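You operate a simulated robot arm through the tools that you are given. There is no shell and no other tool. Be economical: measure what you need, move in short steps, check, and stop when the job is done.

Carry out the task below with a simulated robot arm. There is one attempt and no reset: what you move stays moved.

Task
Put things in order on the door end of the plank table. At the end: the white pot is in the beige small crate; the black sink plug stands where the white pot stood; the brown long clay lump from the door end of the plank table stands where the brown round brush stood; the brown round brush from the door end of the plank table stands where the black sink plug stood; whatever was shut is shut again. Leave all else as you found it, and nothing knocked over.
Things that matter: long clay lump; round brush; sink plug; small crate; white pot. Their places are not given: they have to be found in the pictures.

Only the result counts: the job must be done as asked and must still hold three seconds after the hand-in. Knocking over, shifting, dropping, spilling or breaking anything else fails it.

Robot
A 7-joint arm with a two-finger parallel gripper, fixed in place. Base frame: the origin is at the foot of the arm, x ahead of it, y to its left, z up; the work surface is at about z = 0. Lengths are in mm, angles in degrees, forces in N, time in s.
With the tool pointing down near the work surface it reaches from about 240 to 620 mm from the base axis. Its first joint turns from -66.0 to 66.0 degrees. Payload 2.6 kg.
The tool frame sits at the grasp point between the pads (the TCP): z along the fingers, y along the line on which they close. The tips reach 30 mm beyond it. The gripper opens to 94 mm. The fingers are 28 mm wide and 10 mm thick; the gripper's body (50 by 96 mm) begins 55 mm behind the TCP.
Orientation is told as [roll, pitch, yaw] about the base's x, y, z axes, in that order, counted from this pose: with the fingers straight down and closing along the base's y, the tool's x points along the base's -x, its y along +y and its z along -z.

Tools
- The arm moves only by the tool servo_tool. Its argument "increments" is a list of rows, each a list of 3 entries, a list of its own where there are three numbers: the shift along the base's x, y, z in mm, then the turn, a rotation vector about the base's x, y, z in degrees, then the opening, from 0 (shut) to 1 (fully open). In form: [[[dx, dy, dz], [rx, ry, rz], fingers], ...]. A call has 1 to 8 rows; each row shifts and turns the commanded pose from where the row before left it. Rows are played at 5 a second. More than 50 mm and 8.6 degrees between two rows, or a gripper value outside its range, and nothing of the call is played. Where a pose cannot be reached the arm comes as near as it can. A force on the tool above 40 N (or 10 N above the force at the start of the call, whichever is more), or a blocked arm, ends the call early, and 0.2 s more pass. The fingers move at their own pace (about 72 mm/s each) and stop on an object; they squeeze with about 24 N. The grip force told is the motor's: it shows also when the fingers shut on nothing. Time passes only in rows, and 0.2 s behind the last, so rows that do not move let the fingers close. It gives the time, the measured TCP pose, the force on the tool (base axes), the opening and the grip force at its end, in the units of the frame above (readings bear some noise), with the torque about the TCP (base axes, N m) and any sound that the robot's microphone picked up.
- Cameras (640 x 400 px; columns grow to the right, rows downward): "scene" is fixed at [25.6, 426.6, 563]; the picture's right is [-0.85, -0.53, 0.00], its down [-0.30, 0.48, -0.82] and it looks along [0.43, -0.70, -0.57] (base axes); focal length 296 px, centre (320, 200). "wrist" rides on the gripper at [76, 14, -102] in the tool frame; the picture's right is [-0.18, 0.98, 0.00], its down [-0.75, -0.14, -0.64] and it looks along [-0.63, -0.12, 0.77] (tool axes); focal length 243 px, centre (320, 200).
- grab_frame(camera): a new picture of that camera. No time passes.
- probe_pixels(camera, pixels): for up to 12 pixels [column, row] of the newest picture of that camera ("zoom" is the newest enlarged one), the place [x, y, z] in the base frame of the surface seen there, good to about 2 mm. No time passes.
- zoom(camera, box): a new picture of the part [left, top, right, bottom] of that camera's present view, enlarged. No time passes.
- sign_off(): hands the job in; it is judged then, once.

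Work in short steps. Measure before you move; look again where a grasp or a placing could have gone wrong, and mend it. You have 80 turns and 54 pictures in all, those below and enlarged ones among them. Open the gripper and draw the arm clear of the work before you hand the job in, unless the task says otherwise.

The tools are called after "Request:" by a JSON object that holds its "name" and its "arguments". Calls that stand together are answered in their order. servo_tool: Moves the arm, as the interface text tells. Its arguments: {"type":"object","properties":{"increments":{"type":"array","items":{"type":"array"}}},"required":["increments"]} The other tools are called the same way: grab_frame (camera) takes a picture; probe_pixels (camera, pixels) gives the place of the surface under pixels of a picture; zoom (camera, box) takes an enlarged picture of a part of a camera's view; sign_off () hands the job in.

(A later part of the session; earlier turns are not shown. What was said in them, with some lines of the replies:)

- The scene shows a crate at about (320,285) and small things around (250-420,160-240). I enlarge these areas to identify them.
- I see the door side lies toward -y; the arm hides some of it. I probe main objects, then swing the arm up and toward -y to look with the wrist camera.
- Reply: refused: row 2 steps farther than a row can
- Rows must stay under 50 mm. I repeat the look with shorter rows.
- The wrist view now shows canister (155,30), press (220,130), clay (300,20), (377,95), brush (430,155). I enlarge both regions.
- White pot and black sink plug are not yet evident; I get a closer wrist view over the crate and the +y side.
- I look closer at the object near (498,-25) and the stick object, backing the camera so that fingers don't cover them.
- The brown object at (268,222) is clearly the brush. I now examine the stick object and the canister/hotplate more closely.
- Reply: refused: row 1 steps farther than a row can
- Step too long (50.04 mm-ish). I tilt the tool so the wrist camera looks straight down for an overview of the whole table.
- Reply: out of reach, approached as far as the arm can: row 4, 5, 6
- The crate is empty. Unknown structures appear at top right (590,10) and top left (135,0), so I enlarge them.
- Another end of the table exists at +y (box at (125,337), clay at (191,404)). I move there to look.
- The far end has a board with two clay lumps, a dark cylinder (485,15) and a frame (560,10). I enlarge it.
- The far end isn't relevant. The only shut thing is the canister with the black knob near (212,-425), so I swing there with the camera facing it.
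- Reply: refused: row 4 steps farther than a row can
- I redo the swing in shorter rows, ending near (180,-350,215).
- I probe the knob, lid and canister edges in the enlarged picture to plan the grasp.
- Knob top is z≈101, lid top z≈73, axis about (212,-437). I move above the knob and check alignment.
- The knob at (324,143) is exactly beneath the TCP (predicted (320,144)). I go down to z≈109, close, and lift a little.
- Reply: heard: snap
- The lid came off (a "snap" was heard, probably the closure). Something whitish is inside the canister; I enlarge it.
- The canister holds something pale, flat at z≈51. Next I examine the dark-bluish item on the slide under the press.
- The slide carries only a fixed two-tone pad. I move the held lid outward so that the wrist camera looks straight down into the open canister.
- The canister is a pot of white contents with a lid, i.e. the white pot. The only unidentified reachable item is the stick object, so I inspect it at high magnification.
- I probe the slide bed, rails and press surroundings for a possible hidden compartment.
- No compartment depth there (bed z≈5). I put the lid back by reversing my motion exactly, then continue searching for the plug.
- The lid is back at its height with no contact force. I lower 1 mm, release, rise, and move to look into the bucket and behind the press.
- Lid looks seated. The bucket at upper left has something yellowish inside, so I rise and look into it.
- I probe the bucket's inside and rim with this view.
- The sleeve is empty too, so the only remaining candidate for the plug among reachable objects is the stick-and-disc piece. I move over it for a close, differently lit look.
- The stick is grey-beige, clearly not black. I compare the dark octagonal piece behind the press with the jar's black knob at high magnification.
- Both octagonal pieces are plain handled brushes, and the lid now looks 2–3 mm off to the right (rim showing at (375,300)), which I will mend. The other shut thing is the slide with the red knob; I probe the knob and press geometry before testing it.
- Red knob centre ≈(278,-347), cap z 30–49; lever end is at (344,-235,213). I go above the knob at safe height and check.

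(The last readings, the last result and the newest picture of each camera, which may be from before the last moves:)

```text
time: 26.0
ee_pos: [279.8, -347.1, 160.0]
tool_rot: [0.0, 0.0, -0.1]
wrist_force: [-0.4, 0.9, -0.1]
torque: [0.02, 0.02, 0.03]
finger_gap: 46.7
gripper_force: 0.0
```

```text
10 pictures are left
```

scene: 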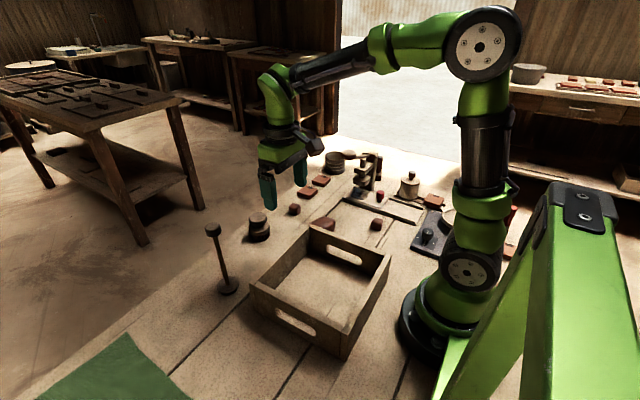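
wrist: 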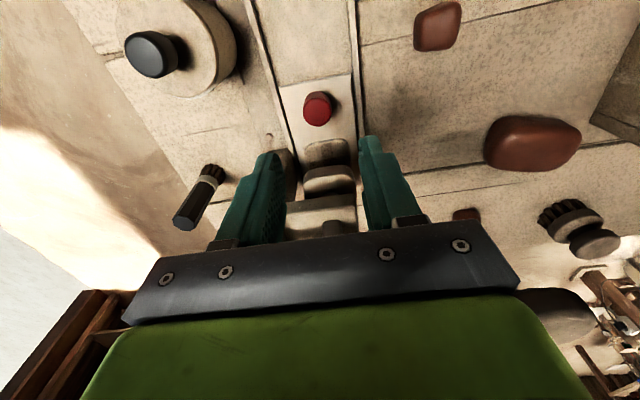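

Knob at (318,108), matching the predicted (320,112). I descend, grip it, and pull 30 mm toward -x to see whether it moves.

Request:
{"name": "servo_tool", "arguments": {"increments": [[[-1, 0, -40], [0, 0, 0], 0.5], [[0, 0, -40], [0, 0, 0], 0.5], [[0, 0, -17], [0, 0, 0], 0.5], [[0, 0, 0], [0, 0, 0], 0.1], [[0, 0, 0], [0, 0, 0], 0.1]]}}

Request:
{"name": "servo_tool", "arguments": {"increments": [[[-5, 0, 0], [0, 0, 0], 0.1], [[-10, 0, 0], [0, 0, 0], 0.1], [[-15, 0, 0], [0, 0, 0], 0.1], [[-20, 0, 0], [0, 0, 0], 0.1], [[-20, 0, 0], [0, 0, 0], 0.1]]}}

```text
time: 27.2
ee_pos: [276.0, -350.1, 63.3]
tool_rot: [-0.3, 0.0, 0.0]
wrist_force: [1.1, -20.6, -10.6]
torque: [-0.05, -0.48, -0.05]
finger_gap: 25.4
gripper_force: 45.1
```

```text
time: 28.0
ee_pos: [247.6, -349.2, 65.2]
tool_rot: [-0.5, 0.1, 0.0]
wrist_force: [-0.2, -2.0, -1.0]
torque: [0.58, -0.02, -0.1]
finger_gap: 25.5
gripper_force: 45.3
stopped in row 4: the force on the tool passed its limit at 41 N (the readings are from after the stop); the commanded pose is now the measured one
```

The knob travelled about 28 mm before 41 N was met. I look to see whether the slide moved with it.

Request:
{"name": "zoom", "arguments": {"camera": "scene", "box": [335, 150, 435, 220]}}

```text
5.71 times, centred on (385, 185) of scene
```

zoom: 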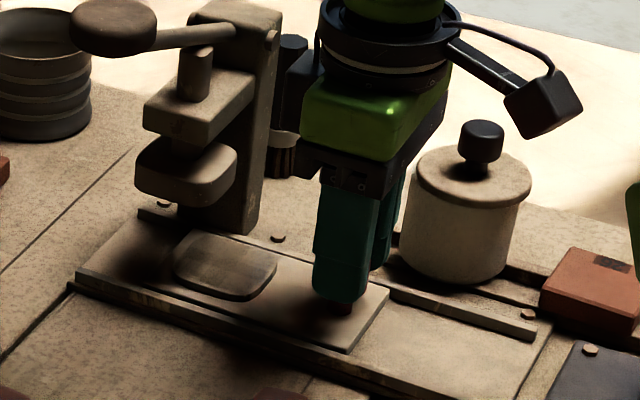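

I probe the revealed area left of the pad to see if the slide uncovers something.

Request:
{"name": "probe_pixels", "arguments": {"camera": "zoom", "pixels": [[100, 265], [120, 245], [150, 230], [160, 260], [130, 280], [220, 265], [300, 310], [180, 285], [110, 255], [350, 345], [75, 280], [250, 300]]}}

```text
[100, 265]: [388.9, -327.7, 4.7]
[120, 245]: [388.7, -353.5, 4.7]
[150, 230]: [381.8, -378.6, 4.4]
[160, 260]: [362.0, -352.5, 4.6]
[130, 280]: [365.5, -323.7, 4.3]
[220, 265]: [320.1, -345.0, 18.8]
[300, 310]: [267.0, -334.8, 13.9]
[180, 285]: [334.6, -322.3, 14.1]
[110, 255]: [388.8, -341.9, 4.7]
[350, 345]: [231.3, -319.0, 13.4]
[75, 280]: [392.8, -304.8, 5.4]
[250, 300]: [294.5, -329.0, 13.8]
```

Only flat bed is underneath — no compartment. I push the slide back the same 28 mm and check the reading.

Request:
{"name": "servo_tool", "arguments": {"increments": [[[10, 0, 0], [0, 0, 0], 0.1], [[10, 0, 0], [0, 0, 0], 0.1], [[5, 0, 0], [0, 0, 0], 0.1], [[3.4, 0, 0], [0, 0, 0], 0.1], [[0, 0, 0], [0, 0, 0], 0.1]]}}

```text
time: 29.2
ee_pos: [276.3, -350.0, 64.5]
tool_rot: [-0.5, 0.1, 0.0]
wrist_force: [0.8, -6.7, -1.7]
torque: [0.38, 0.14, -0.07]
finger_gap: 25.2
gripper_force: 45.2
```

Slide is back at x≈276. I release the knob and rise, then go to the jar knob to mend the lid (it popped with the "snap", offset ≈2.7 mm along the closing line, so it must be re-centred and pressed shut).

Request:
{"name": "servo_tool", "arguments": {"increments": [[[0, 0, 0], [0, 0, 0], 0.5], [[0, 0, 0], [0, 0, 0], 0.5], [[0, 0, 30], [0, 0, 0], 0.5], [[0, 0, 45], [0, 0, 0], 0.5], [[0, 0, 45], [0, 0, 0], 0.5], [[0, 0, 20], [0, 0, 0], 0.5]]}}

Request:
{"name": "servo_tool", "arguments": {"increments": [[[-10, -10, 0], [0, 0, -8], 0.6], [[-10, -10, 0], [0, 0, -8], 0.6], [[-10, -15, 0], [0, 0, -8], 0.6], [[-10, -15, 0], [0, 0, -8], 0.6], [[-10, -15, 0], [0, 0, -8], 0.6], [[-10, -15, 0], [0, 0, -8], 0.6], [[-5, -7.5, 0], [0, 0, -8], 0.6], [[0, 0, 0], [0, 0, -4], 0.6]]}}

```text
time: 30.6
ee_pos: [275.9, -350.2, 203.8]
tool_rot: [-0.4, 0.0, 0.1]
wrist_force: [-0.3, -0.4, 0.7]
torque: [0.01, 0.0, -0.01]
finger_gap: 46.9
gripper_force: 0.1
```

```text
time: 32.4
ee_pos: [210.9, -437.5, 204.3]
tool_rot: [-0.5, 0.0, -60.1]
wrist_force: [1.2, -0.7, -0.1]
torque: [-0.02, -0.02, -0.02]
finger_gap: 56.5
gripper_force: 0.1
```

Tool is over the knob. I descend, grip, lift 8 mm, shift +2.7 mm along the closing line and set down, watching force and sound.

Request:
{"name": "servo_tool", "arguments": {"increments": [[[0, 0, -40], [0.4, 0, 0], 0.6], [[0, 0, -40], [0, 0, 0], 0.6], [[0, 0, -14], [0, 0, 0], 0.6], [[0, 0, 0], [0, 0, 0], 0.1], [[0, 0, 0], [0, 0, 0], 0.1], [[0, 0, 0], [0, 0, 0], 0.1]]}}

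Request:
{"name": "servo_tool", "arguments": {"increments": [[[0, 0, 8], [0, 0, 0], 0.1], [[2.4, 1.3, 0], [0, 0, 0], 0.1], [[0, 0, -4], [0, 0, 0], 0.1], [[0, 0, -3], [0, 0, 0], 0.1], [[0, 0, -2], [0, 0, 0], 0.1], [[0, 0, -2], [0, 0, 0], 0.1]]}}

```text
time: 33.8
ee_pos: [210.6, -438.5, 109.8]
tool_rot: [-0.3, 0.5, -60.1]
wrist_force: [0.8, -0.8, -0.1]
torque: [0.01, 0.0, -0.03]
finger_gap: 22.4
gripper_force: 23.8
```

```text
time: 35.2
ee_pos: [215.0, -438.7, 110.3]
tool_rot: [-0.5, -0.1, -60.0]
wrist_force: [-1.2, -2.8, 25.9]
torque: [0.31, 0.15, 0.03]
finger_gap: 22.6
gripper_force: 24.6
heard: snap
```

A "snap" with 26 N of contact: the lid is shut. I release, rise to open wide, and check.

Request:
{"name": "servo_tool", "arguments": {"increments": [[[0, 0, 2], [0, 0, 0], 0.1], [[0, 0, 0], [0, 0, 0], 0.6], [[0, 0, 0], [0, 0, 0], 0.6], [[0, 0, 25], [0, 0, 0], 1], [[0, 0, 25], [0, 0, 0], 1]]}}

Request:
{"name": "zoom", "arguments": {"camera": "scene", "box": [345, 150, 441, 210]}}

Request:
{"name": "probe_pixels", "arguments": {"camera": "zoom", "pixels": [[345, 235], [380, 215], [495, 230], [460, 195], [380, 260], [480, 270], [430, 320], [430, 300], [232, 275], [243, 300], [290, 330], [200, 290]]}}

```text
time: 36.4
ee_pos: [213.3, -436.8, 158.1]
tool_rot: [-0.2, 0.4, -60.0]
wrist_force: [-0.3, -0.4, -0.4]
torque: [0.0, 0.02, -0.03]
finger_gap: 94.0
gripper_force: 0.0
```

```text
6.67 times, centred on (393, 180) of scene
```

zoom: 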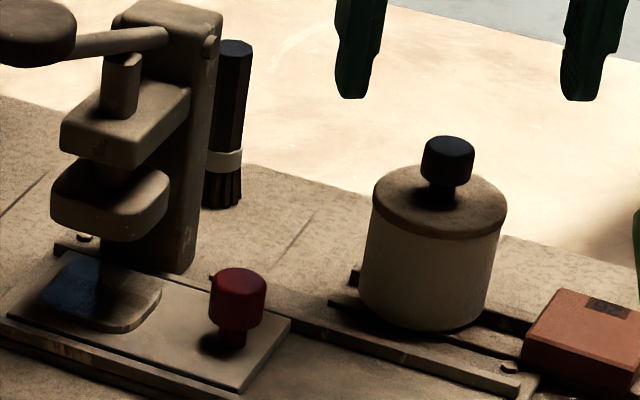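

```text
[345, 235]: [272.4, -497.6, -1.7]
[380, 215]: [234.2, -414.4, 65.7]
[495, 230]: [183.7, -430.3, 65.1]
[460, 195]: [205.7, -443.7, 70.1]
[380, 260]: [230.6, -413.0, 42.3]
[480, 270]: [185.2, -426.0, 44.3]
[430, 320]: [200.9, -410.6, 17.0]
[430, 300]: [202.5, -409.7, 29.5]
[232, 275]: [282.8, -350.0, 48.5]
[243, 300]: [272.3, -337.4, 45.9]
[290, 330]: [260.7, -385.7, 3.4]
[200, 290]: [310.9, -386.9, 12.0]
```

Lid flush, slide back in place. Before gripping the pot body I probe brick 26 next to it to keep the fingers clear.

Request:
{"name": "probe_pixels", "arguments": {"camera": "zoom", "pixels": [[562, 292], [525, 345], [523, 362], [545, 320], [630, 308], [620, 375], [590, 330], [508, 320], [345, 300], [352, 275], [440, 345], [470, 340]]}}

```text
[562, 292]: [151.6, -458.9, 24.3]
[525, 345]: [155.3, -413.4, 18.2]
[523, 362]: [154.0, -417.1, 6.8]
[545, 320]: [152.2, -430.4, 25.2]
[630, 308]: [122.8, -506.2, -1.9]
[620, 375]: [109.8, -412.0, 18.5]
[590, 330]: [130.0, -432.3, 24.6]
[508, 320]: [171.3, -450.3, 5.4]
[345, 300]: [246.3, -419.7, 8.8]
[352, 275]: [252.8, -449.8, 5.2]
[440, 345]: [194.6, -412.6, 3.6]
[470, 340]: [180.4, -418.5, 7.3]
```

Brick 26's edge is x≈154, so I use 75 mm opening (outer finger 10 mm clear) and lower to TCP z≈58 around the pot, then close.

Request:
{"name": "servo_tool", "arguments": {"increments": [[[0, 0, 0], [0.2, -0.4, 0], 0.8], [[0, 0, -30], [0, 0, 0], 0.8], [[0, 0, -30], [0, 0, 0], 0.8], [[0, 0, -25], [0, 0, 0], 0.8], [[0, 0, -15], [0, 0, 0], 0.8]]}}

Request:
{"name": "servo_tool", "arguments": {"increments": [[[0, 0, 0], [0, 0, 0], 0.5], [[0, 0, 0], [0, 0, 0], 0.4], [[0, 0, 0], [0, 0, 0], 0.4], [[0, 0, 0], [0, 0, 0], 0.4]]}}

```text
time: 37.6
ee_pos: [213.7, -437.7, 60.1]
tool_rot: [0.3, 0.3, -59.8]
wrist_force: [0.0, 0.1, 0.6]
torque: [0.01, 0.01, -0.01]
finger_gap: 74.9
gripper_force: 0.0
```

```text
time: 38.6
ee_pos: [213.4, -437.8, 61.0]
tool_rot: [0.2, 0.3, -59.9]
wrist_force: [0.7, -0.3, -0.1]
torque: [0.02, 0.0, 0.02]
finger_gap: 63.3
gripper_force: 24.2
heard: snap
```

Gap 63 mm and another "snap": the squeeze may have unlatched the lid. I lift 12 mm and judge from the weight whether the body is held.

Request:
{"name": "servo_tool", "arguments": {"increments": [[[0, 0, 4], [0, 0, 0], 0.4], [[0, 0, 8], [0, 0, 0], 0.4], [[0, 0, 0], [0, 0, 0], 0.4]]}}

Request:
{"name": "zoom", "arguments": {"camera": "scene", "box": [374, 150, 444, 210]}}

```text
time: 39.4
ee_pos: [213.4, -435.0, 72.2]
tool_rot: [0.1, 0.3, -60.0]
wrist_force: [-1.5, 0.9, 0.4]
torque: [-0.02, 0.04, 0.02]
finger_gap: 62.8
gripper_force: 23.6
```

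```text
6.67 times, centred on (409, 180) of scene
```

zoom: 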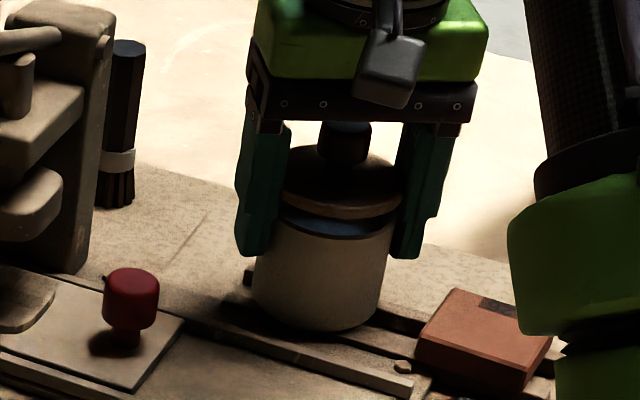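

The fingers hold only the lid (it is wider than the body). So the lid must come off first: I set it back, release, and regrip by the knob.

Request:
{"name": "servo_tool", "arguments": {"increments": [[[0, 0, -8], [0, 0, 0], 0.4], [[0, 0, -4], [0, 0, 0], 0.4], [[0, 0, 0], [0, 0, 0], 0.8], [[0, 0, 0], [0, 0, 0], 0.8], [[0, 0, 25], [0, 0, 0], 0.8], [[0, 0, 24], [0, 0, 0], 0.8]]}}

Request:
{"name": "servo_tool", "arguments": {"increments": [[[0, 0, 0], [0, 0, 0], 0.3], [[0, 0, 0], [0, 0, 0], 0.1], [[0, 0, 0], [0, 0, 0], 0.1], [[0, 0, 0], [0, 0, 0], 0.1], [[0, 0, 10], [0, 0, 0], 0.1], [[0, 0, 40], [0, 0, 0], 0.1], [[0, 0, 45], [0, 0, 0], 0.1]]}}

```text
time: 40.8
ee_pos: [213.5, -436.3, 110.2]
tool_rot: [0.1, 0.3, -60.0]
wrist_force: [0.6, 0.1, -0.5]
torque: [-0.02, 0.0, 0.02]
finger_gap: 75.2
gripper_force: 0.1
```

```text
time: 42.4
ee_pos: [210.3, -434.5, 203.0]
tool_rot: [0.1, 0.2, -60.0]
wrist_force: [-0.4, 0.1, -0.5]
torque: [0.0, -0.03, 0.05]
finger_gap: 22.5
gripper_force: 23.9
```

Lid is held by the knob. I carry it (staying clear of the lever at (344,-235)) to free table space near (420,60).

Request:
{"name": "servo_tool", "arguments": {"increments": [[[5, 45, 0], [0, 0, 8], 0.1], [[5, 45, 0], [0, 0, 8], 0.1], [[5, 45, 0], [0, 0, 8], 0.1], [[5, 45, 0], [0, 0, 8], 0.1], [[5, 45, 0], [0, 0, 8], 0.1], [[5, 45, 0], [0, 0, 8], 0.1], [[30, 38, 0], [0, 0, 8], 0.1], [[30, 38, 0], [0, 0, 4], 0.1]]}}

Request:
{"name": "servo_tool", "arguments": {"increments": [[[30, 38, 0], [0, 0, 0], 0.1], [[30, 38, 0], [0, 0, 0], 0.1], [[30, 36, 0], [0, 0, 0], 0.1], [[30, 36, 0], [0, 0, 0], 0.1], [[0, 0, -45], [0, 0, 0], 0.1], [[0, 0, -45], [0, 0, 0], 0.1], [[0, 0, -40], [0, 0, 0], 0.1]]}}

```text
time: 44.2
ee_pos: [303.3, -89.0, 201.5]
tool_rot: [0.1, 0.3, 0.1]
wrist_force: [1.3, -0.2, -0.3]
torque: [-0.01, 0.01, 0.02]
finger_gap: 22.8
gripper_force: 24.0
```

```text
time: 45.8
ee_pos: [424.8, 60.0, 73.5]
tool_rot: [0.1, 0.3, 0.0]
wrist_force: [-0.5, 0.6, 0.0]
torque: [0.0, -0.01, 0.0]
finger_gap: 22.4
gripper_force: 24.6
```

I lower in small steps until contact.

Request:
{"name": "servo_tool", "arguments": {"increments": [[[0, 0, -10], [0, 0, 0], 0.1], [[0, 0, -6], [0, 0, 0], 0.1], [[0, 0, -4], [0, 0, 0], 0.1], [[0, 0, -3], [0, 0, 0], 0.1], [[0, 0, 0], [0, 0, 0], 0.1]]}}

```text
time: 47.0
ee_pos: [423.4, 58.5, 49.1]
tool_rot: [0.1, 0.3, 0.1]
wrist_force: [-0.4, 0.1, -0.2]
torque: [0.03, -0.01, -0.01]
finger_gap: 22.3
gripper_force: 24.0
```

Request:
{"name": "servo_tool", "arguments": {"increments": [[[0, 0, -2], [0, 0, 0], 0.1], [[0, 0, -2], [0, 0, 0], 0.1], [[0, 0, -2], [0, 0, 0], 0.1]]}}

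```text
time: 47.8
ee_pos: [424.8, 58.6, 46.3]
tool_rot: [0.2, 0.2, 0.1]
wrist_force: [-10.7, -1.0, 27.8]
torque: [-0.14, 0.39, -0.03]
finger_gap: 22.3
gripper_force: 23.8
```

Contact at TCP z≈46 (28 N). I release the lid, rise, and return to the pot.

Request:
{"name": "servo_tool", "arguments": {"increments": [[[0, 0, 1.5], [0, 0, 0], 0.1], [[0, 0, 0], [0, 0, 0], 0.6], [[0, 0, 0], [0, 0, 0], 0.6], [[0, 0, 40], [0, 0, 0], 0.6], [[0, 0, 45], [0, 0, 0], 0.6], [[0, 0, 45], [0, 0, 0], 0.6], [[0, 0, 28], [0, 0, 0], 0.6]]}}

Request:
{"name": "servo_tool", "arguments": {"increments": [[[-30, -37, 0], [0, 0, 0], 0.8], [[-30, -37, 0], [0, 0, 0], 0.8], [[-30, -37, 0], [0, 0, 0], 0.8], [[-30, -37, 0], [0, 0, -4], 0.8], [[-30, -37, 0], [0, 0, -8], 0.8], [[-30, -37, 0], [0, 0, -8], 0.8], [[-5, -45, 0], [0, 0, -8], 0.8], [[-5, -45, 0], [0, 0, -8], 0.8]]}}

Request:
{"name": "servo_tool", "arguments": {"increments": [[[-5, -45, 0], [0, 0, -8], 0.8], [[-5, -45, 0], [0, 0, -8], 0.8], [[-5, -45, 0], [0, 0, -8], 0.8], [[-5, -45, 0], [0, 0, 0], 0.8]]}}

```text
time: 49.4
ee_pos: [424.5, 59.0, 202.1]
tool_rot: [0.1, 0.4, -0.1]
wrist_force: [0.0, -0.2, -0.3]
torque: [0.01, 0.02, 0.01]
finger_gap: 56.4
gripper_force: 0.0
```

```text
time: 51.2
ee_pos: [233.6, -253.9, 203.4]
tool_rot: [0.2, 0.3, -36.0]
wrist_force: [-0.5, -1.0, -0.8]
torque: [0.01, 0.01, -0.01]
finger_gap: 75.6
gripper_force: 0.1
```

```text
time: 52.2
ee_pos: [214.0, -435.7, 205.0]
tool_rot: [0.2, 0.3, -60.1]
wrist_force: [-0.7, -0.9, -0.4]
torque: [-0.02, 0.01, 0.01]
finger_gap: 75.0
gripper_force: 0.0
```

I centre on (213.5,-437), descend around the bare pot and close gently.

Request:
{"name": "servo_tool", "arguments": {"increments": [[[-0.5, -1, -45], [0, 0, 0], 0.8], [[0, 0, -45], [0, 0, 0], 0.8], [[0, 0, -35], [0, 0, 0], 0.8], [[0, 0, -27], [0, 0, 0], 0.8], [[0, 0, 0], [0, 0, 0], 0.65], [[0, 0, 0], [0, 0, 0], 0.5], [[0, 0, 0], [0, 0, 0], 0.4], [[0, 0, 0], [0, 0, 0], 0.4]]}}

Request:
{"name": "servo_tool", "arguments": {"increments": [[[0, 0, 4], [0, 0, 0], 0.4], [[0, 0, 8], [0, 0, 0], 0.4], [[0, 0, 10], [0, 0, 0], 0.4], [[0, 0, 10], [0, 0, 0], 0.4]]}}

Request:
{"name": "zoom", "arguments": {"camera": "scene", "box": [374, 140, 454, 210]}}

```text
time: 54.0
ee_pos: [214.7, -433.5, 54.0]
tool_rot: [0.2, 0.4, -59.9]
wrist_force: [-0.4, -0.8, -0.5]
torque: [-0.11, 0.07, -0.04]
finger_gap: 62.5
gripper_force: 24.1
```

```text
time: 55.0
ee_pos: [213.2, -435.2, 84.4]
tool_rot: [0.1, 0.3, -59.9]
wrist_force: [0.9, 0.4, -5.8]
torque: [0.02, -0.01, 0.0]
finger_gap: 62.4
gripper_force: 24.0
```

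```text
5.71 times, centred on (414, 175) of scene
```

zoom: 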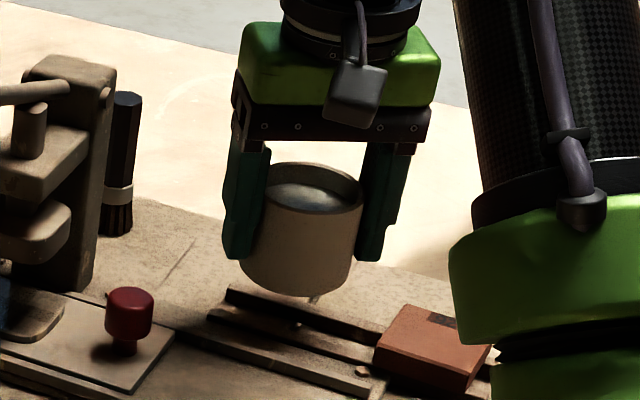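

Pot body is held firmly (≈5.8 N). I raise it and carry it smoothly toward the crate in short rows.

Request:
{"name": "servo_tool", "arguments": {"increments": [[[0, 0, 15], [0, 0, 0], 0.4], [[0, 5, 25], [0, 0, 0], 0.4], [[0, 10, 25], [0, 0, 2], 0.4], [[1, 18, 20], [0, 0, 3], 0.4], [[2, 26, 10], [0, 0, 3], 0.4], [[2, 30, 2], [0, 0, 4], 0.4], [[2, 30, 0], [0, 0, 4], 0.4], [[2, 30, 0], [0, 0, 4], 0.4]]}}

Request:
{"name": "servo_tool", "arguments": {"increments": [[[4, 30, 0], [0, 0, 4], 0.4], [[4, 30, 0], [0, 0, 4], 0.4], [[4, 30, 0], [0, 0, 4], 0.4], [[4, 30, 0], [0, 0, 4], 0.4], [[4, 30, 0], [0, 0, 4], 0.4], [[4, 30, 0], [0, 0, 4], 0.4], [[4, 30, 0], [0, 0, 4], 0.4], [[4, 30, 0], [0, 0, 4], 0.4]]}}

Request:
{"name": "servo_tool", "arguments": {"increments": [[[4, 28, 0], [0, 0, 4], 0.4], [[2, 26, 0], [0, 0, 4], 0.4], [[0, 18, 0], [0, 0, 0], 0.4], [[0, 8, -5], [0, 0, 0], 0.4], [[0, 0, -20], [0, 0, 0], 0.4], [[0, 0, -25], [0, 0, 0], 0.4], [[0, 0, -25], [0, 0, 0], 0.4], [[0, 0, -15], [0, 0, 0], 0.4]]}}

```text
time: 56.8
ee_pos: [220.8, -285.0, 180.1]
tool_rot: [0.1, 0.2, -39.9]
wrist_force: [-0.1, 0.3, -6.3]
torque: [0.03, 0.0, 0.0]
finger_gap: 62.0
gripper_force: 23.6
```

```text
time: 58.6
ee_pos: [252.5, -46.5, 181.5]
tool_rot: [0.1, 0.3, -7.9]
wrist_force: [-0.8, -0.3, -5.4]
torque: [-0.02, -0.03, -0.03]
finger_gap: 62.4
gripper_force: 23.8
```

```text
time: 60.4
ee_pos: [259.6, 33.0, 89.8]
tool_rot: [0.2, 0.3, 0.0]
wrist_force: [-0.2, 0.0, -5.6]
torque: [0.0, 0.0, -0.01]
finger_gap: 62.5
gripper_force: 24.1
```

I lower the pot the last ~33 mm gently until the crate floor takes its weight.

Request:
{"name": "servo_tool", "arguments": {"increments": [[[0, 0, -14], [0, 0, 0], 0.4], [[0, 0, -10], [0, 0, 0], 0.4], [[0, 0, -4], [0, 0, 0], 0.4], [[0, 0, -2], [0, 0, 0], 0.4], [[0, 0, -1.5], [0, 0, 0], 0.4]]}}

```text
time: 61.6
ee_pos: [260.0, 33.9, 59.7]
tool_rot: [0.3, 0.4, 0.0]
wrist_force: [0.8, -0.4, -5.6]
torque: [-0.01, 0.0, 0.0]
finger_gap: 62.4
gripper_force: 23.8
```

Request:
{"name": "servo_tool", "arguments": {"increments": [[[0, 0, -1.5], [0, 0, 0], 0.4], [[0, 0, -1.5], [0, 0, 0], 0.4], [[0, 0, -1], [0, 0, 0], 0.4]]}}

```text
time: 62.4
ee_pos: [259.1, 32.5, 55.8]
tool_rot: [0.2, 0.2, 0.1]
wrist_force: [-2.1, -0.2, 6.4]
torque: [-0.14, 0.25, 0.06]
finger_gap: 62.4
gripper_force: 23.6
```

Contact made. I release the pot, rise, and go back to fetch the lid at (424.5,59).

Request:
{"name": "servo_tool", "arguments": {"increments": [[[0, 0, 0.5], [0, 0, 0], 0.6], [[0, 0, 0], [0, 0, 0], 0.85], [[0, 0, 0], [0, 0, 0], 0.85], [[0, 0, 35], [0, 0, 0], 0.85], [[0, 0, 45], [0, 0, 0], 0.85], [[0, 0, 45], [0, 0, 0], 0.6], [[40, 6, 20], [0, 0, 0], 0.6], [[40, 7, 0], [0, 0, 0], 0.6]]}}

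Request:
{"name": "servo_tool", "arguments": {"increments": [[[42, 7, 0], [0, 0, 0], 0.6], [[42.5, 5.5, 0], [0, 0, 0], 0.6], [[0, 0, -40], [0, 0, 0], 0.6], [[0, 0, -40], [0, 0, 0], 0.6]]}}

Request:
{"name": "grab_frame", "arguments": {"camera": "wrist"}}

```text
time: 64.2
ee_pos: [337.8, 45.3, 199.4]
tool_rot: [0.2, 0.4, 0.0]
wrist_force: [0.0, 0.4, 0.1]
torque: [0.0, 0.02, -0.03]
finger_gap: 56.3
gripper_force: 0.1
```

```text
time: 65.2
ee_pos: [424.6, 59.5, 119.0]
tool_rot: [0.2, 0.2, 0.0]
wrist_force: [0.4, -0.3, -0.6]
torque: [0.02, 0.01, -0.02]
finger_gap: 56.5
gripper_force: 0.0
```

```text
5 pictures are left
```

wrist: 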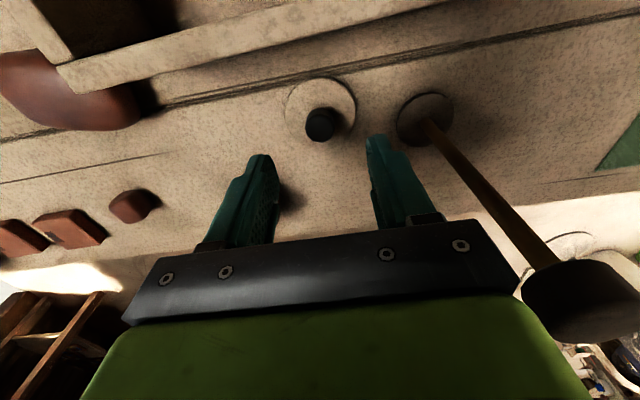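

Lid knob at (321,125) is right below the TCP. I grip it, lift and carry it above the pot at (259.5,33).

Request:
{"name": "servo_tool", "arguments": {"increments": [[[0, 0, -40], [0, 0, 0], 0.6], [[0, 0, -31], [0, 0, 0], 0.6], [[0, 0, 0], [0, 0, 0], 0.1], [[0, 0, 0], [0, 0, 0], 0.1], [[0, 0, 0], [0, 0, 0], 0.1], [[0, 0, 45], [0, 0, 0], 0.1], [[0, 0, 45], [0, 0, 0], 0.1], [[0, 0, 45], [0, 0, 0], 0.1]]}}

Request:
{"name": "servo_tool", "arguments": {"increments": [[[-42, -6, 10], [0, 0, 0], 0.1], [[-41, -7, 0], [0, 0, 0], 0.1], [[-41, -7, 0], [0, 0, 0], 0.1], [[-41, -6, 0], [0, 0, 0], 0.1], [[0, 0, -40], [0, 0, 0], 0.1], [[0, 0, 0], [0, 0, 0], 0.1]]}}

```text
time: 67.0
ee_pos: [424.3, 59.2, 185.7]
tool_rot: [0.1, 0.4, 0.1]
wrist_force: [0.0, 0.4, -0.7]
torque: [0.02, -0.01, 0.01]
finger_gap: 22.3
gripper_force: 23.9
```

```text
time: 68.4
ee_pos: [259.7, 32.6, 155.2]
tool_rot: [0.2, 0.3, 0.0]
wrist_force: [0.8, -0.3, 0.1]
torque: [-0.01, 0.04, 0.03]
finger_gap: 22.5
gripper_force: 24.4
```

I lower the lid onto the pot and press until it snaps.

Request:
{"name": "servo_tool", "arguments": {"increments": [[[0, 0, -20], [0, 0, 0], 0.1], [[0, 0, -15], [0, 0, 0], 0.1], [[0, 0, -4], [0, 0, 0], 0.1], [[0, 0, -2], [0, 0, 0], 0.1], [[0, 0, -2], [0, 0, 0], 0.1], [[0, 0, -1.5], [0, 0, 0], 0.1]]}}

```text
time: 69.8
ee_pos: [261.1, 33.3, 111.4]
tool_rot: [0.3, 0.1, 0.0]
wrist_force: [-5.8, 4.7, 31.9]
torque: [0.07, -0.08, 0.06]
finger_gap: 22.5
gripper_force: 23.4
heard: snap
```

Snap heard: the pot is shut. I release, rise and check in the scene.

Request:
{"name": "servo_tool", "arguments": {"increments": [[[0, 0, 2], [0, 0, 0], 0.1], [[0, 0, 0], [0, 0, 0], 0.6], [[0, 0, 0], [0, 0, 0], 0.6], [[0, 0, 30], [0, 0, 0], 0.6], [[0, 0, 45], [0, 0, 0], 0.6], [[0, 0, 45], [0, 0, 0], 0.6], [[0, 0, 45], [0, 0, 0], 0.6]]}}

Request:
{"name": "grab_frame", "arguments": {"camera": "scene"}}

Request:
{"name": "probe_pixels", "arguments": {"camera": "scene", "pixels": [[210, 224], [217, 226], [213, 227], [208, 229], [213, 233], [218, 230], [227, 285], [259, 214], [255, 218], [266, 217], [325, 222], [331, 222]]}}

```text
time: 71.4
ee_pos: [258.8, 31.5, 278.8]
tool_rot: [0.1, 0.3, 0.1]
wrist_force: [-0.6, 0.0, 0.2]
torque: [0.02, 0.01, 0.01]
finger_gap: 56.5
gripper_force: 0.0
```

```text
4 pictures are left
```

scene: 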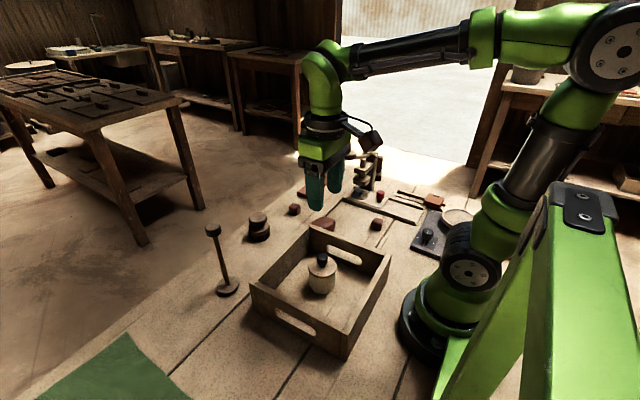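

```text
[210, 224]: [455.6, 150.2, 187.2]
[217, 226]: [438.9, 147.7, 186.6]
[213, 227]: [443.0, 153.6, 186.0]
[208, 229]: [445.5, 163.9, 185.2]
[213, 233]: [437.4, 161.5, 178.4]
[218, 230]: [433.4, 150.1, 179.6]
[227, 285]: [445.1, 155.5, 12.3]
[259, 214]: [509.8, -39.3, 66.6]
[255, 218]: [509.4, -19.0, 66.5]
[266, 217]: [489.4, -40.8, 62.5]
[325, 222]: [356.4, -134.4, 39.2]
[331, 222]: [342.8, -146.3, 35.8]
```

The pot with its lid stands in the crate. Next the stick-shaped plug: knob about (446,153), top z 187. I move above it and verify alignment.

Request:
{"name": "servo_tool", "arguments": {"increments": [[[37.4, 24.3, 0], [0, 0, 0], 0.8], [[37.4, 24.3, 0], [0, 0, 0], 0.8], [[37.4, 24.3, 0], [0, 0, 0], 0.8], [[37.4, 24.3, 0], [0, 0, 0], 0.8], [[37.4, 24.3, 0], [0, 0, 0], 0.8], [[0, 0, -25], [0, 0, 0], 0.8]]}}

Request:
{"name": "grab_frame", "arguments": {"camera": "wrist"}}

```text
time: 72.8
ee_pos: [445.4, 154.7, 252.0]
tool_rot: [0.2, 0.4, 0.0]
wrist_force: [0.8, -0.1, -1.2]
torque: [0.02, 0.02, 0.0]
finger_gap: 75.1
gripper_force: 0.1
```

```text
3 pictures are left
```

wrist: 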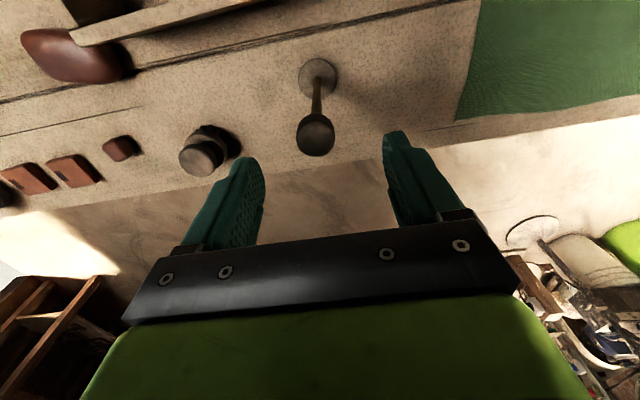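

The knob looks markedly darker than the brush, supporting that it is the black plug. I probe the knob's edges for exact centring, plus the brush and clay.

Request:
{"name": "probe_pixels", "arguments": {"camera": "wrist", "pixels": [[298, 138], [333, 138], [315, 152], [315, 120], [316, 140], [318, 68], [303, 75], [334, 75], [318, 62], [318, 92], [205, 155], [75, 55]]}}

```text
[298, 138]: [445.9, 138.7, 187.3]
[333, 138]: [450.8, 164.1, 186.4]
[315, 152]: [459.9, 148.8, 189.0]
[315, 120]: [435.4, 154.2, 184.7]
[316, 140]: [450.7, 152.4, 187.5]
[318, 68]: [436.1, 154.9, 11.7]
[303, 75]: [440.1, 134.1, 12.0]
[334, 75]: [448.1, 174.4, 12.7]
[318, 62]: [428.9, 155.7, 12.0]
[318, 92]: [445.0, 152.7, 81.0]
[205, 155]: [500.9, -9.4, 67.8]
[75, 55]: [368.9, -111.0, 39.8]
```

Knob centre ≈(447,152), diameter ≈26. I descend, grip the knob, and lift.

Request:
{"name": "servo_tool", "arguments": {"increments": [[[1, -1.5, -30], [0, 0, 0], 0.6], [[0, 0, -37], [0, 0, 0], 0.6], [[0, 0, 0], [0, 0, 0], 0.35], [[0, 0, 0], [0, 0, 0], 0.2], [[0, 0, 0], [0, 0, 0], 0.15], [[0, 0, 0], [0, 0, 0], 0.15]]}}

Request:
{"name": "servo_tool", "arguments": {"increments": [[[0, 0, 5], [0, 0, 0], 0.15], [[0, 0, 20], [0, 0, 0], 0.15], [[0, 0, 30], [0, 0, 0], 0.15], [[0, 0, 35], [0, 0, 0], 0.15], [[0, 0, 35], [0, 0, 0], 0.15], [[0, 0, 25], [0, 0, 0], 0.15]]}}

```text
time: 74.2
ee_pos: [446.6, 153.4, 185.0]
tool_rot: [0.1, 0.4, 0.1]
wrist_force: [0.7, 0.0, 0.2]
torque: [-0.01, 0.0, -0.05]
finger_gap: 28.9
gripper_force: 24.0
```

```text
time: 75.6
ee_pos: [446.0, 152.9, 335.4]
tool_rot: [0.2, 0.5, 0.0]
wrist_force: [-0.9, 0.1, -1.0]
torque: [0.02, 0.0, -0.02]
finger_gap: 29.1
gripper_force: 23.9
```

Held at 29 mm gap. I carry it at TCP z 335 around the inside of the press to the pot's old place.

Request:
{"name": "servo_tool", "arguments": {"increments": [[[-24.5, -31.5, 0], [0, 0, 0], 0.15], [[-24.5, -31.5, 0], [0, 0, 0], 0.15], [[-24.5, -31.5, 0], [0, 0, 0], 0.15], [[-24.5, -31.5, 0], [0, 0, 0], 0.15], [[-24.5, -31.5, 0], [0, 0, 0], 0.15], [[-24.5, -31.5, 0], [0, 0, 0], 0.15], [[-24.5, -31.5, 0], [0, 0, 0], 0.15], [[-24.5, -31.5, 0], [0, 0, 0], 0.15]]}}

Request:
{"name": "servo_tool", "arguments": {"increments": [[[-5, -40, 0], [0, 0, -7], 0.15], [[-5, -40, 0], [0, 0, -7], 0.15], [[-5, -40, 0], [0, 0, -7], 0.15], [[-5, -42, 0], [0, 0, -7], 0.15], [[-5, -44, 0], [0, 0, -7], 0.15], [[-5, -44, 0], [0, 0, -7], 0.15], [[-4, -44, 0], [0, 0, -7], 0.15], [[-3, -43, 0], [0, 0, -7], 0.15]]}}

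```text
time: 77.4
ee_pos: [251.5, -99.5, 334.8]
tool_rot: [0.1, 0.4, 0.2]
wrist_force: [-0.9, -0.2, -1.4]
torque: [0.04, -0.04, 0.01]
finger_gap: 28.9
gripper_force: 24.7
```

```text
time: 79.2
ee_pos: [217.4, -435.2, 333.4]
tool_rot: [0.2, 0.4, -56.0]
wrist_force: [-0.1, 0.4, -0.8]
torque: [0.03, -0.01, 0.0]
finger_gap: 29.4
gripper_force: 23.7
```

I centre to (213.5,-437) and lower toward the slats (contact expected near TCP z 194).

Request:
{"name": "servo_tool", "arguments": {"increments": [[[-1.5, -1, -35], [0, 0, 0], 0.15], [[-1, 0, -40], [0, 0, 0], 0.15], [[0, 0, -35], [0, 0, 0], 0.15], [[0, 0, -20], [0, 0, 0], 0.15], [[0, 0, -4], [0, 0, 0], 0.15], [[0, 0, -2], [0, 0, 0], 0.15], [[0, 0, -2], [0, 0, 0], 0.15]]}}

```text
time: 80.8
ee_pos: [211.8, -435.8, 196.4]
tool_rot: [0.3, 0.2, -56.0]
wrist_force: [-0.7, -0.1, -1.1]
torque: [0.01, 0.02, -0.01]
finger_gap: 28.8
gripper_force: 24.2
```

Request:
{"name": "servo_tool", "arguments": {"increments": [[[0, 0, -1.5], [0, 0, 0], 0.15], [[0, 0, -1], [0, 0, 0], 0.15], [[0, 0, -1], [0, 0, 0], 0.15]]}}

```text
time: 81.6
ee_pos: [211.6, -436.3, 193.8]
tool_rot: [0.1, 0.2, -55.9]
wrist_force: [-1.0, 0.6, 5.2]
torque: [0.35, 0.2, 0.03]
finger_gap: 29.3
gripper_force: 23.9
```

Contact (5 N) at 193.8 as expected. I open slowly, rise straight and check that it stands.

Request:
{"name": "servo_tool", "arguments": {"increments": [[[0, 0, 0], [0, 0, 0], 0.35], [[0, 0, 0], [0, 0, 0], 0.5], [[0, 0, 0], [0, 0, 0], 0.6], [[0, 0, 30], [0, 0, 0], 0.6], [[0, 0, 45], [0, 0, 0], 0.6], [[0, 0, 45], [0, 0, 0], 0.6]]}}

Request:
{"name": "zoom", "arguments": {"camera": "scene", "box": [330, 110, 450, 210]}}

Request:
{"name": "probe_pixels", "arguments": {"camera": "scene", "pixels": [[315, 222], [320, 219], [325, 219], [330, 218], [335, 220], [335, 225], [325, 225], [319, 226], [250, 216], [268, 216], [259, 212], [259, 222]]}}

```text
time: 83.0
ee_pos: [211.5, -435.9, 315.7]
tool_rot: [0.2, 0.4, -55.9]
wrist_force: [0.3, -0.8, 0.6]
torque: [-0.03, 0.0, 0.01]
finger_gap: 56.5
gripper_force: 0.1
```

```text
4.00 times, centred on (390, 160) of scene
```

zoom: 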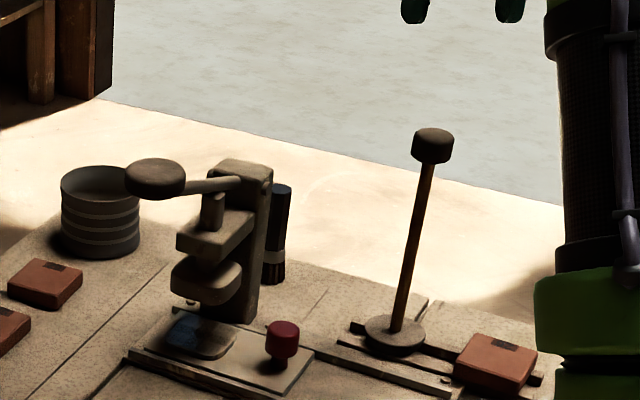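

```text
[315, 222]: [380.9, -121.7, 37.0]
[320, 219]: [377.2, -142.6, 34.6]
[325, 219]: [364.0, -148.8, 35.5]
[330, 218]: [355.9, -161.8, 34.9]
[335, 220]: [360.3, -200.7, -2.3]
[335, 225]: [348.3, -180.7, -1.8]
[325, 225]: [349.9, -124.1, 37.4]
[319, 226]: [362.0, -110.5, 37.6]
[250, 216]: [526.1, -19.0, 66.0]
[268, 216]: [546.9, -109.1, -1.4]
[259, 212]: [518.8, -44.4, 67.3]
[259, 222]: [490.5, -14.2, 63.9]
```

The plug stands upright on the slats. Now I move above the brush near (506,-28), turning the tool back.

Request:
{"name": "servo_tool", "arguments": {"increments": [[[24.5, 34, 0], [0, 0, 7], 1], [[24.5, 34, 0], [0, 0, 7], 1], [[24.5, 34, 0], [0, 0, 7], 1], [[24.5, 34, 0], [0, 0, 7], 1], [[24.5, 34, 0], [0, 0, 7], 1], [[24.5, 34, 0], [0, 0, 7], 1], [[24.5, 34, 0], [0, 0, 7], 1], [[24.5, 34, 0], [0, 0, 7], 1]]}}

Request:
{"name": "servo_tool", "arguments": {"increments": [[[24.5, 34, -10], [0, 0, 0], 1], [[24.5, 34, -20], [0, 0, 0], 1], [[24.5, 34, -20], [0, 0, 0], 1], [[0, 34, -20], [0, 0, 0], 1], [[0, 0, -40], [0, 0, 0], 1], [[0, 0, -25], [0, 0, 0], 1]]}}

Request:
{"name": "grab_frame", "arguments": {"camera": "wrist"}}

```text
time: 84.8
ee_pos: [406.3, -162.9, 313.9]
tool_rot: [0.3, 0.5, 0.0]
wrist_force: [0.2, -0.3, 0.0]
torque: [0.0, 0.0, 0.03]
finger_gap: 94.1
gripper_force: 0.1
```

```text
time: 86.2
ee_pos: [479.5, -28.1, 179.1]
tool_rot: [0.3, 0.3, 0.0]
wrist_force: [0.0, 0.6, -1.0]
torque: [0.01, -0.03, 0.0]
finger_gap: 94.3
gripper_force: 0.0
```

```text
1 pictures are left
```

wrist: 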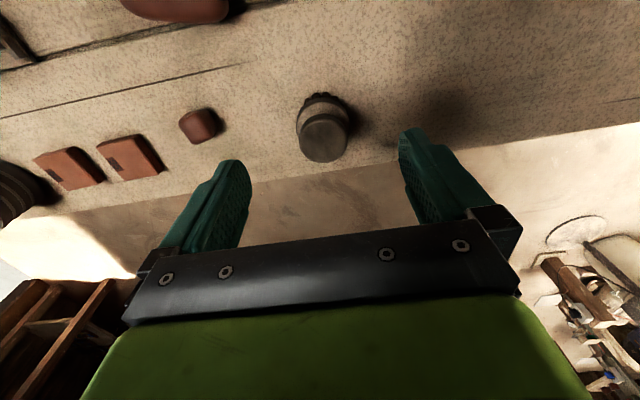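

I probe the brush edges and the visible part of the long clay lump.

Request:
{"name": "probe_pixels", "arguments": {"camera": "wrist", "pixels": [[304, 138], [345, 138], [324, 158], [324, 122], [324, 138], [300, 115], [347, 112], [322, 95], [122, 3], [180, 22], [228, 8], [240, 2]]}}

Request:
{"name": "probe_pixels", "arguments": {"camera": "scene", "pixels": [[318, 218], [322, 217], [326, 216], [330, 216], [333, 218], [335, 222], [333, 226], [330, 228], [327, 229], [313, 222], [314, 225], [334, 224]]}}

```text
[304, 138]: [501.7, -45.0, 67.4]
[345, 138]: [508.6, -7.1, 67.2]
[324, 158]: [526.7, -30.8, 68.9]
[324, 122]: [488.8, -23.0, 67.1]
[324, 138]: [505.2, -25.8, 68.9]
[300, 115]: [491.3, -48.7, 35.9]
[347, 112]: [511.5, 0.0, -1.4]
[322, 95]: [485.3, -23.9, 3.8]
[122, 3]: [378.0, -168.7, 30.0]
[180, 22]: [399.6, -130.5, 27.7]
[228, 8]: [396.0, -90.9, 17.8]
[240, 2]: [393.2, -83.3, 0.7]
```

```text
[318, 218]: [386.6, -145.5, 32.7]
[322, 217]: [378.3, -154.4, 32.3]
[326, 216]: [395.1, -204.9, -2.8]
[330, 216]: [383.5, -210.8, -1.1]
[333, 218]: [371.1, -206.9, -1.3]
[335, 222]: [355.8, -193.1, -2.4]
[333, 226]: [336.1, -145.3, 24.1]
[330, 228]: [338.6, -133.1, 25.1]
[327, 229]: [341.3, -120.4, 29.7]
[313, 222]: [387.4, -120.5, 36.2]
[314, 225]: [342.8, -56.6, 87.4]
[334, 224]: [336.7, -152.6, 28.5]
```

Brush centre ≈(507,-26.5), top z 68. I centre, descend to TCP z 55, close, and lift.

Request:
{"name": "servo_tool", "arguments": {"increments": [[[27.5, 1.5, -10], [0, 0, 0], 1], [[0, 0, -40], [0, 0, 0], 1], [[0, 0, -40], [0, 0, 0], 1], [[0, 0, -34], [0, 0, 0], 1], [[0, 0, 0], [0, 0, 0], 0.6], [[0, 0, 0], [0, 0, 0], 0.4], [[0, 0, 0], [0, 0, 0], 0.3], [[0, 0, 0], [0, 0, 0], 0.3]]}}

Request:
{"name": "servo_tool", "arguments": {"increments": [[[0, 0, 5], [0, 0, 0], 0.3], [[0, 0, 25], [0, 0, 0], 0.3], [[0, 0, 40], [0, 0, 0], 0.3], [[0, 0, 20], [0, 0, 0], 0.3]]}}

```text
time: 88.0
ee_pos: [508.0, -26.5, 54.6]
tool_rot: [0.2, 0.3, 0.0]
wrist_force: [-0.1, 0.4, -0.1]
torque: [0.01, 0.01, -0.02]
finger_gap: 56.4
gripper_force: 23.9
```

```text
time: 89.0
ee_pos: [508.8, -28.2, 146.5]
tool_rot: [0.2, 0.4, 0.1]
wrist_force: [0.4, -0.3, -0.6]
torque: [0.01, -0.01, 0.03]
finger_gap: 56.2
gripper_force: 24.4
```

Held at 56 mm gap. I carry it to the plug's old place (446.5,153) and lower.

Request:
{"name": "servo_tool", "arguments": {"increments": [[[-12.1, 35.9, 0], [0, 0, 0], 0.3], [[-12.1, 35.9, 0], [0, 0, 0], 0.3], [[-12.1, 35.9, 0], [0, 0, 0], 0.3], [[-12.1, 35.9, 0], [0, 0, 0], 0.3], [[-12.1, 35.9, 0], [0, 0, 0], 0.3], [[0, 0, -40], [0, 0, 0], 0.3], [[0, 0, -35], [0, 0, 0], 0.3], [[0, 0, -12], [0, 0, 0], 0.3]]}}

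Request:
{"name": "servo_tool", "arguments": {"increments": [[[0, 0, -1.5], [0, 0, 0], 0.3], [[0, 0, -1], [0, 0, 0], 0.3], [[0, 0, -1], [0, 0, 0], 0.3]]}}

```text
time: 90.8
ee_pos: [449.9, 152.2, 57.8]
tool_rot: [0.2, 0.4, 0.0]
wrist_force: [-0.2, 0.1, -0.5]
torque: [0.0, 0.03, -0.04]
finger_gap: 56.2
gripper_force: 24.0
```

```text
time: 91.6
ee_pos: [450.1, 152.1, 55.5]
tool_rot: [0.3, 0.2, 0.1]
wrist_force: [-3.9, -0.7, 19.4]
torque: [-0.21, 0.25, -0.06]
finger_gap: 56.4
gripper_force: 24.0
```

Contact at 55.5. I nudge 3 mm in -x (raised slightly), set down, release and rise.

Request:
{"name": "servo_tool", "arguments": {"increments": [[[0, 0, 4], [0, 0, 0], 0.3], [[-3, 0.5, 0], [0, 0, 0], 0.3], [[0, 0, -3.5], [0, 0, 0], 0.3], [[0, 0, 0], [0, 0, 0], 0.6], [[0, 0, 0], [0, 0, 0], 1], [[0, 0, 0], [0, 0, 0], 1], [[0, 0, 40], [0, 0, 0], 1], [[0, 0, 45], [0, 0, 0], 1]]}}

Request:
{"name": "servo_tool", "arguments": {"increments": [[[0, 0, 35], [0, 0, 0], 1], [[-10, -40, 10], [0, 0, -8], 1], [[-10, -40, 0], [0, 0, -8], 1], [[-10, -40, 0], [0, 0, -8], 1], [[-10, -40, 0], [0, 0, -8], 1], [[-10, -40, 0], [0, 0, -8], 1], [[-10, -40, 0], [0, 0, -8], 1], [[-18, -42, 0], [0, 0, -8], 1]]}}

Request:
{"name": "servo_tool", "arguments": {"increments": [[[0, 0, 0], [0, 0, -8], 1], [[0, 0, 0], [0, 0, -8], 1], [[0, 0, 0], [0, 0, -8], 1], [[0, 0, 0], [0, 0, -8], 1]]}}

```text
time: 93.4
ee_pos: [444.9, 153.6, 139.4]
tool_rot: [0.2, 0.4, 0.0]
wrist_force: [0.4, -0.4, 0.2]
torque: [-0.01, -0.03, 0.0]
finger_gap: 94.1
gripper_force: 0.0
```

```text
time: 95.2
ee_pos: [366.5, -129.8, 185.3]
tool_rot: [0.3, 0.3, -56.1]
wrist_force: [0.0, -0.6, -0.3]
torque: [0.0, -0.02, 0.01]
finger_gap: 94.2
gripper_force: 0.0
```

```text
time: 96.2
ee_pos: [366.6, -131.2, 185.4]
tool_rot: [0.3, 0.3, -88.1]
wrist_force: [-0.3, 0.4, 0.3]
torque: [-0.01, 0.01, -0.02]
finger_gap: 94.0
gripper_force: 0.1
```

Over the clay at (367,-131), tool turned -88° to close across its ~64 mm width. I descend to TCP z≈36 and close.

Request:
{"name": "servo_tool", "arguments": {"increments": [[[1, 0, -40], [0, 0, 0], 1], [[0, 0, -45], [0, 0, 0], 1], [[0, 0, -30], [0, 0, 0], 1], [[0, 0, -20], [0, 0, 0], 1], [[0, 0, -14], [0, 0, 0], 1]]}}

Request:
{"name": "servo_tool", "arguments": {"increments": [[[0, 0, 0], [0, 0, 0], 0.7], [[0, 0, 0], [0, 0, 0], 0.5], [[0, 0, 0], [0, 0, 0], 0.4], [[0, 0, 0], [0, 0, 0], 0.4]]}}

```text
time: 97.4
ee_pos: [367.5, -128.9, 35.6]
tool_rot: [0.1, 0.3, -88.0]
wrist_force: [0.2, 0.2, -0.4]
torque: [-0.02, 0.0, 0.0]
finger_gap: 94.0
gripper_force: 0.0
```

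```text
time: 98.4
ee_pos: [367.5, -129.1, 36.1]
tool_rot: [0.2, 0.3, -88.0]
wrist_force: [-1.7, -2.2, 2.7]
torque: [-0.01, -0.1, -0.03]
finger_gap: 59.7
gripper_force: 24.6
```

Gripped at 60 mm. I lift and carry it to the brush's old place (507,-26.5).

Request:
{"name": "servo_tool", "arguments": {"increments": [[[0, 0, 5], [0, 0, 0], 0.4], [[0, 0, 25], [0, 0, 0], 0.4], [[0, 0, 40], [0, 0, 0], 0.4], [[28, 20.5, 0], [0, 0, 0], 0.4], [[28, 20.5, 0], [0, 0, 0], 0.4], [[28, 20.5, 0], [0, 0, 0], 0.4], [[28, 20.5, 0], [0, 0, 0], 0.4], [[28, 20.5, 0], [0, 0, 0], 0.4]]}}

Request:
{"name": "servo_tool", "arguments": {"increments": [[[0, 0, -30], [0, 0, 0], 0.4], [[0, 0, -25], [0, 0, 0], 0.4], [[0, 0, -11], [0, 0, 0], 0.4], [[0, 0, -2], [0, 0, 0], 0.4], [[0, 0, -1.5], [0, 0, 0], 0.4]]}}

```text
time: 100.2
ee_pos: [507.0, -25.3, 107.8]
tool_rot: [0.1, 0.2, -87.9]
wrist_force: [-0.5, 0.1, -2.9]
torque: [0.0, 0.01, 0.0]
finger_gap: 57.5
gripper_force: 24.1
```

```text
time: 101.4
ee_pos: [509.1, -26.1, 38.0]
tool_rot: [0.3, 0.4, -88.0]
wrist_force: [-5.0, 2.1, 9.5]
torque: [-0.25, -0.02, -0.15]
finger_gap: 57.3
gripper_force: 24.5
```

Contact with the table. I release, rise and draw the arm clear toward the middle-high.

Request:
{"name": "servo_tool", "arguments": {"increments": [[[0, 0, 0], [0, 0, 0], 0.7], [[0, 0, 0], [0, 0, 0], 1], [[0, 0, 0], [0, 0, 0], 1], [[0, 0, 40], [0, 0, 0], 1], [[0, 0, 45], [0, 0, 0], 1], [[0, 0, 45], [0, 0, 0], 1], [[-20, -10, 40], [0, 0, 0], 1], [[-30, -20, 30], [0, 0, 0], 1]]}}

Request:
{"name": "servo_tool", "arguments": {"increments": [[[-35, -25, 15], [0, 0, 0], 1], [[-35, -25, 15], [0, 0, 0], 1], [[-35, -25, 15], [0, 0, 0], 1]]}}

Request:
{"name": "grab_frame", "arguments": {"camera": "scene"}}

Request:
{"name": "probe_pixels", "arguments": {"camera": "scene", "pixels": [[427, 143], [428, 193], [322, 258], [320, 270], [258, 228], [222, 270], [224, 262], [380, 196]]}}

```text
time: 103.2
ee_pos: [457.2, -55.7, 238.7]
tool_rot: [0.2, 0.3, -87.9]
wrist_force: [-0.6, 0.6, -0.4]
torque: [-0.01, 0.02, 0.03]
finger_gap: 94.1
gripper_force: 0.1
```

```text
time: 104.0
ee_pos: [349.3, -130.9, 281.7]
tool_rot: [0.1, 0.3, -88.0]
wrist_force: [0.2, -1.1, 0.3]
torque: [0.02, -0.03, 0.0]
finger_gap: 94.0
gripper_force: 0.1
```

```text
0 pictures are left
```

scene: 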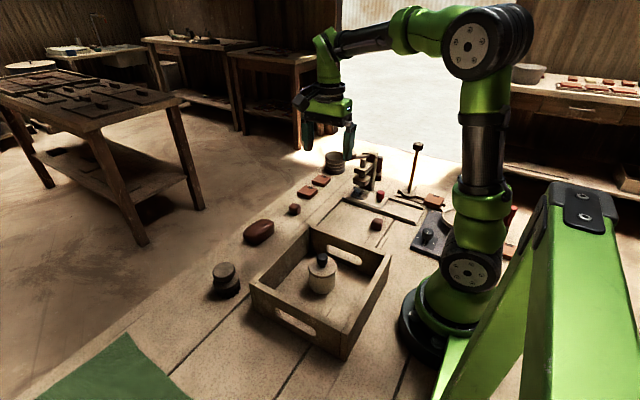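

```text
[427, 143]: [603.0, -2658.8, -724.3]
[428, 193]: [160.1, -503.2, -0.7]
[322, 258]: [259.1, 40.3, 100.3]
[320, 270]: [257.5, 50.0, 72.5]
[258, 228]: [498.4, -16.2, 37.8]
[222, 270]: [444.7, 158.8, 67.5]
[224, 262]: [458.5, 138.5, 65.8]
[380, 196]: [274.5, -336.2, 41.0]
```

The final scene picture shows the lidded pot in the crate at (320,275), the stick at (415,170), the brush at (225,280) and the clay at (258,231). Everything is upright and the arm is clear, so I hand in.

Request:
{"name": "sign_off", "arguments": {}}

```text
The job is handed in.
```

I handed the job in, but one identification is a guess. No clearly black sink plug turned up, so I moved the dark stick-and-disc piece as the plug, by elimination.

- **White pot:** it is in the crate, with its lid snapped shut.
- **Stick piece (as sink plug):** it stands where the pot stood.
- **Round brush:** it stands where the stick piece stood.
- **Long clay lump:** it stands where the brush stood.
- **Slide with the red knob:** while searching I pulled it out about 28 mm, then pushed it back to within a millimetre or two.

Nothing was knocked over, and the arm is clear of the work with the gripper open.
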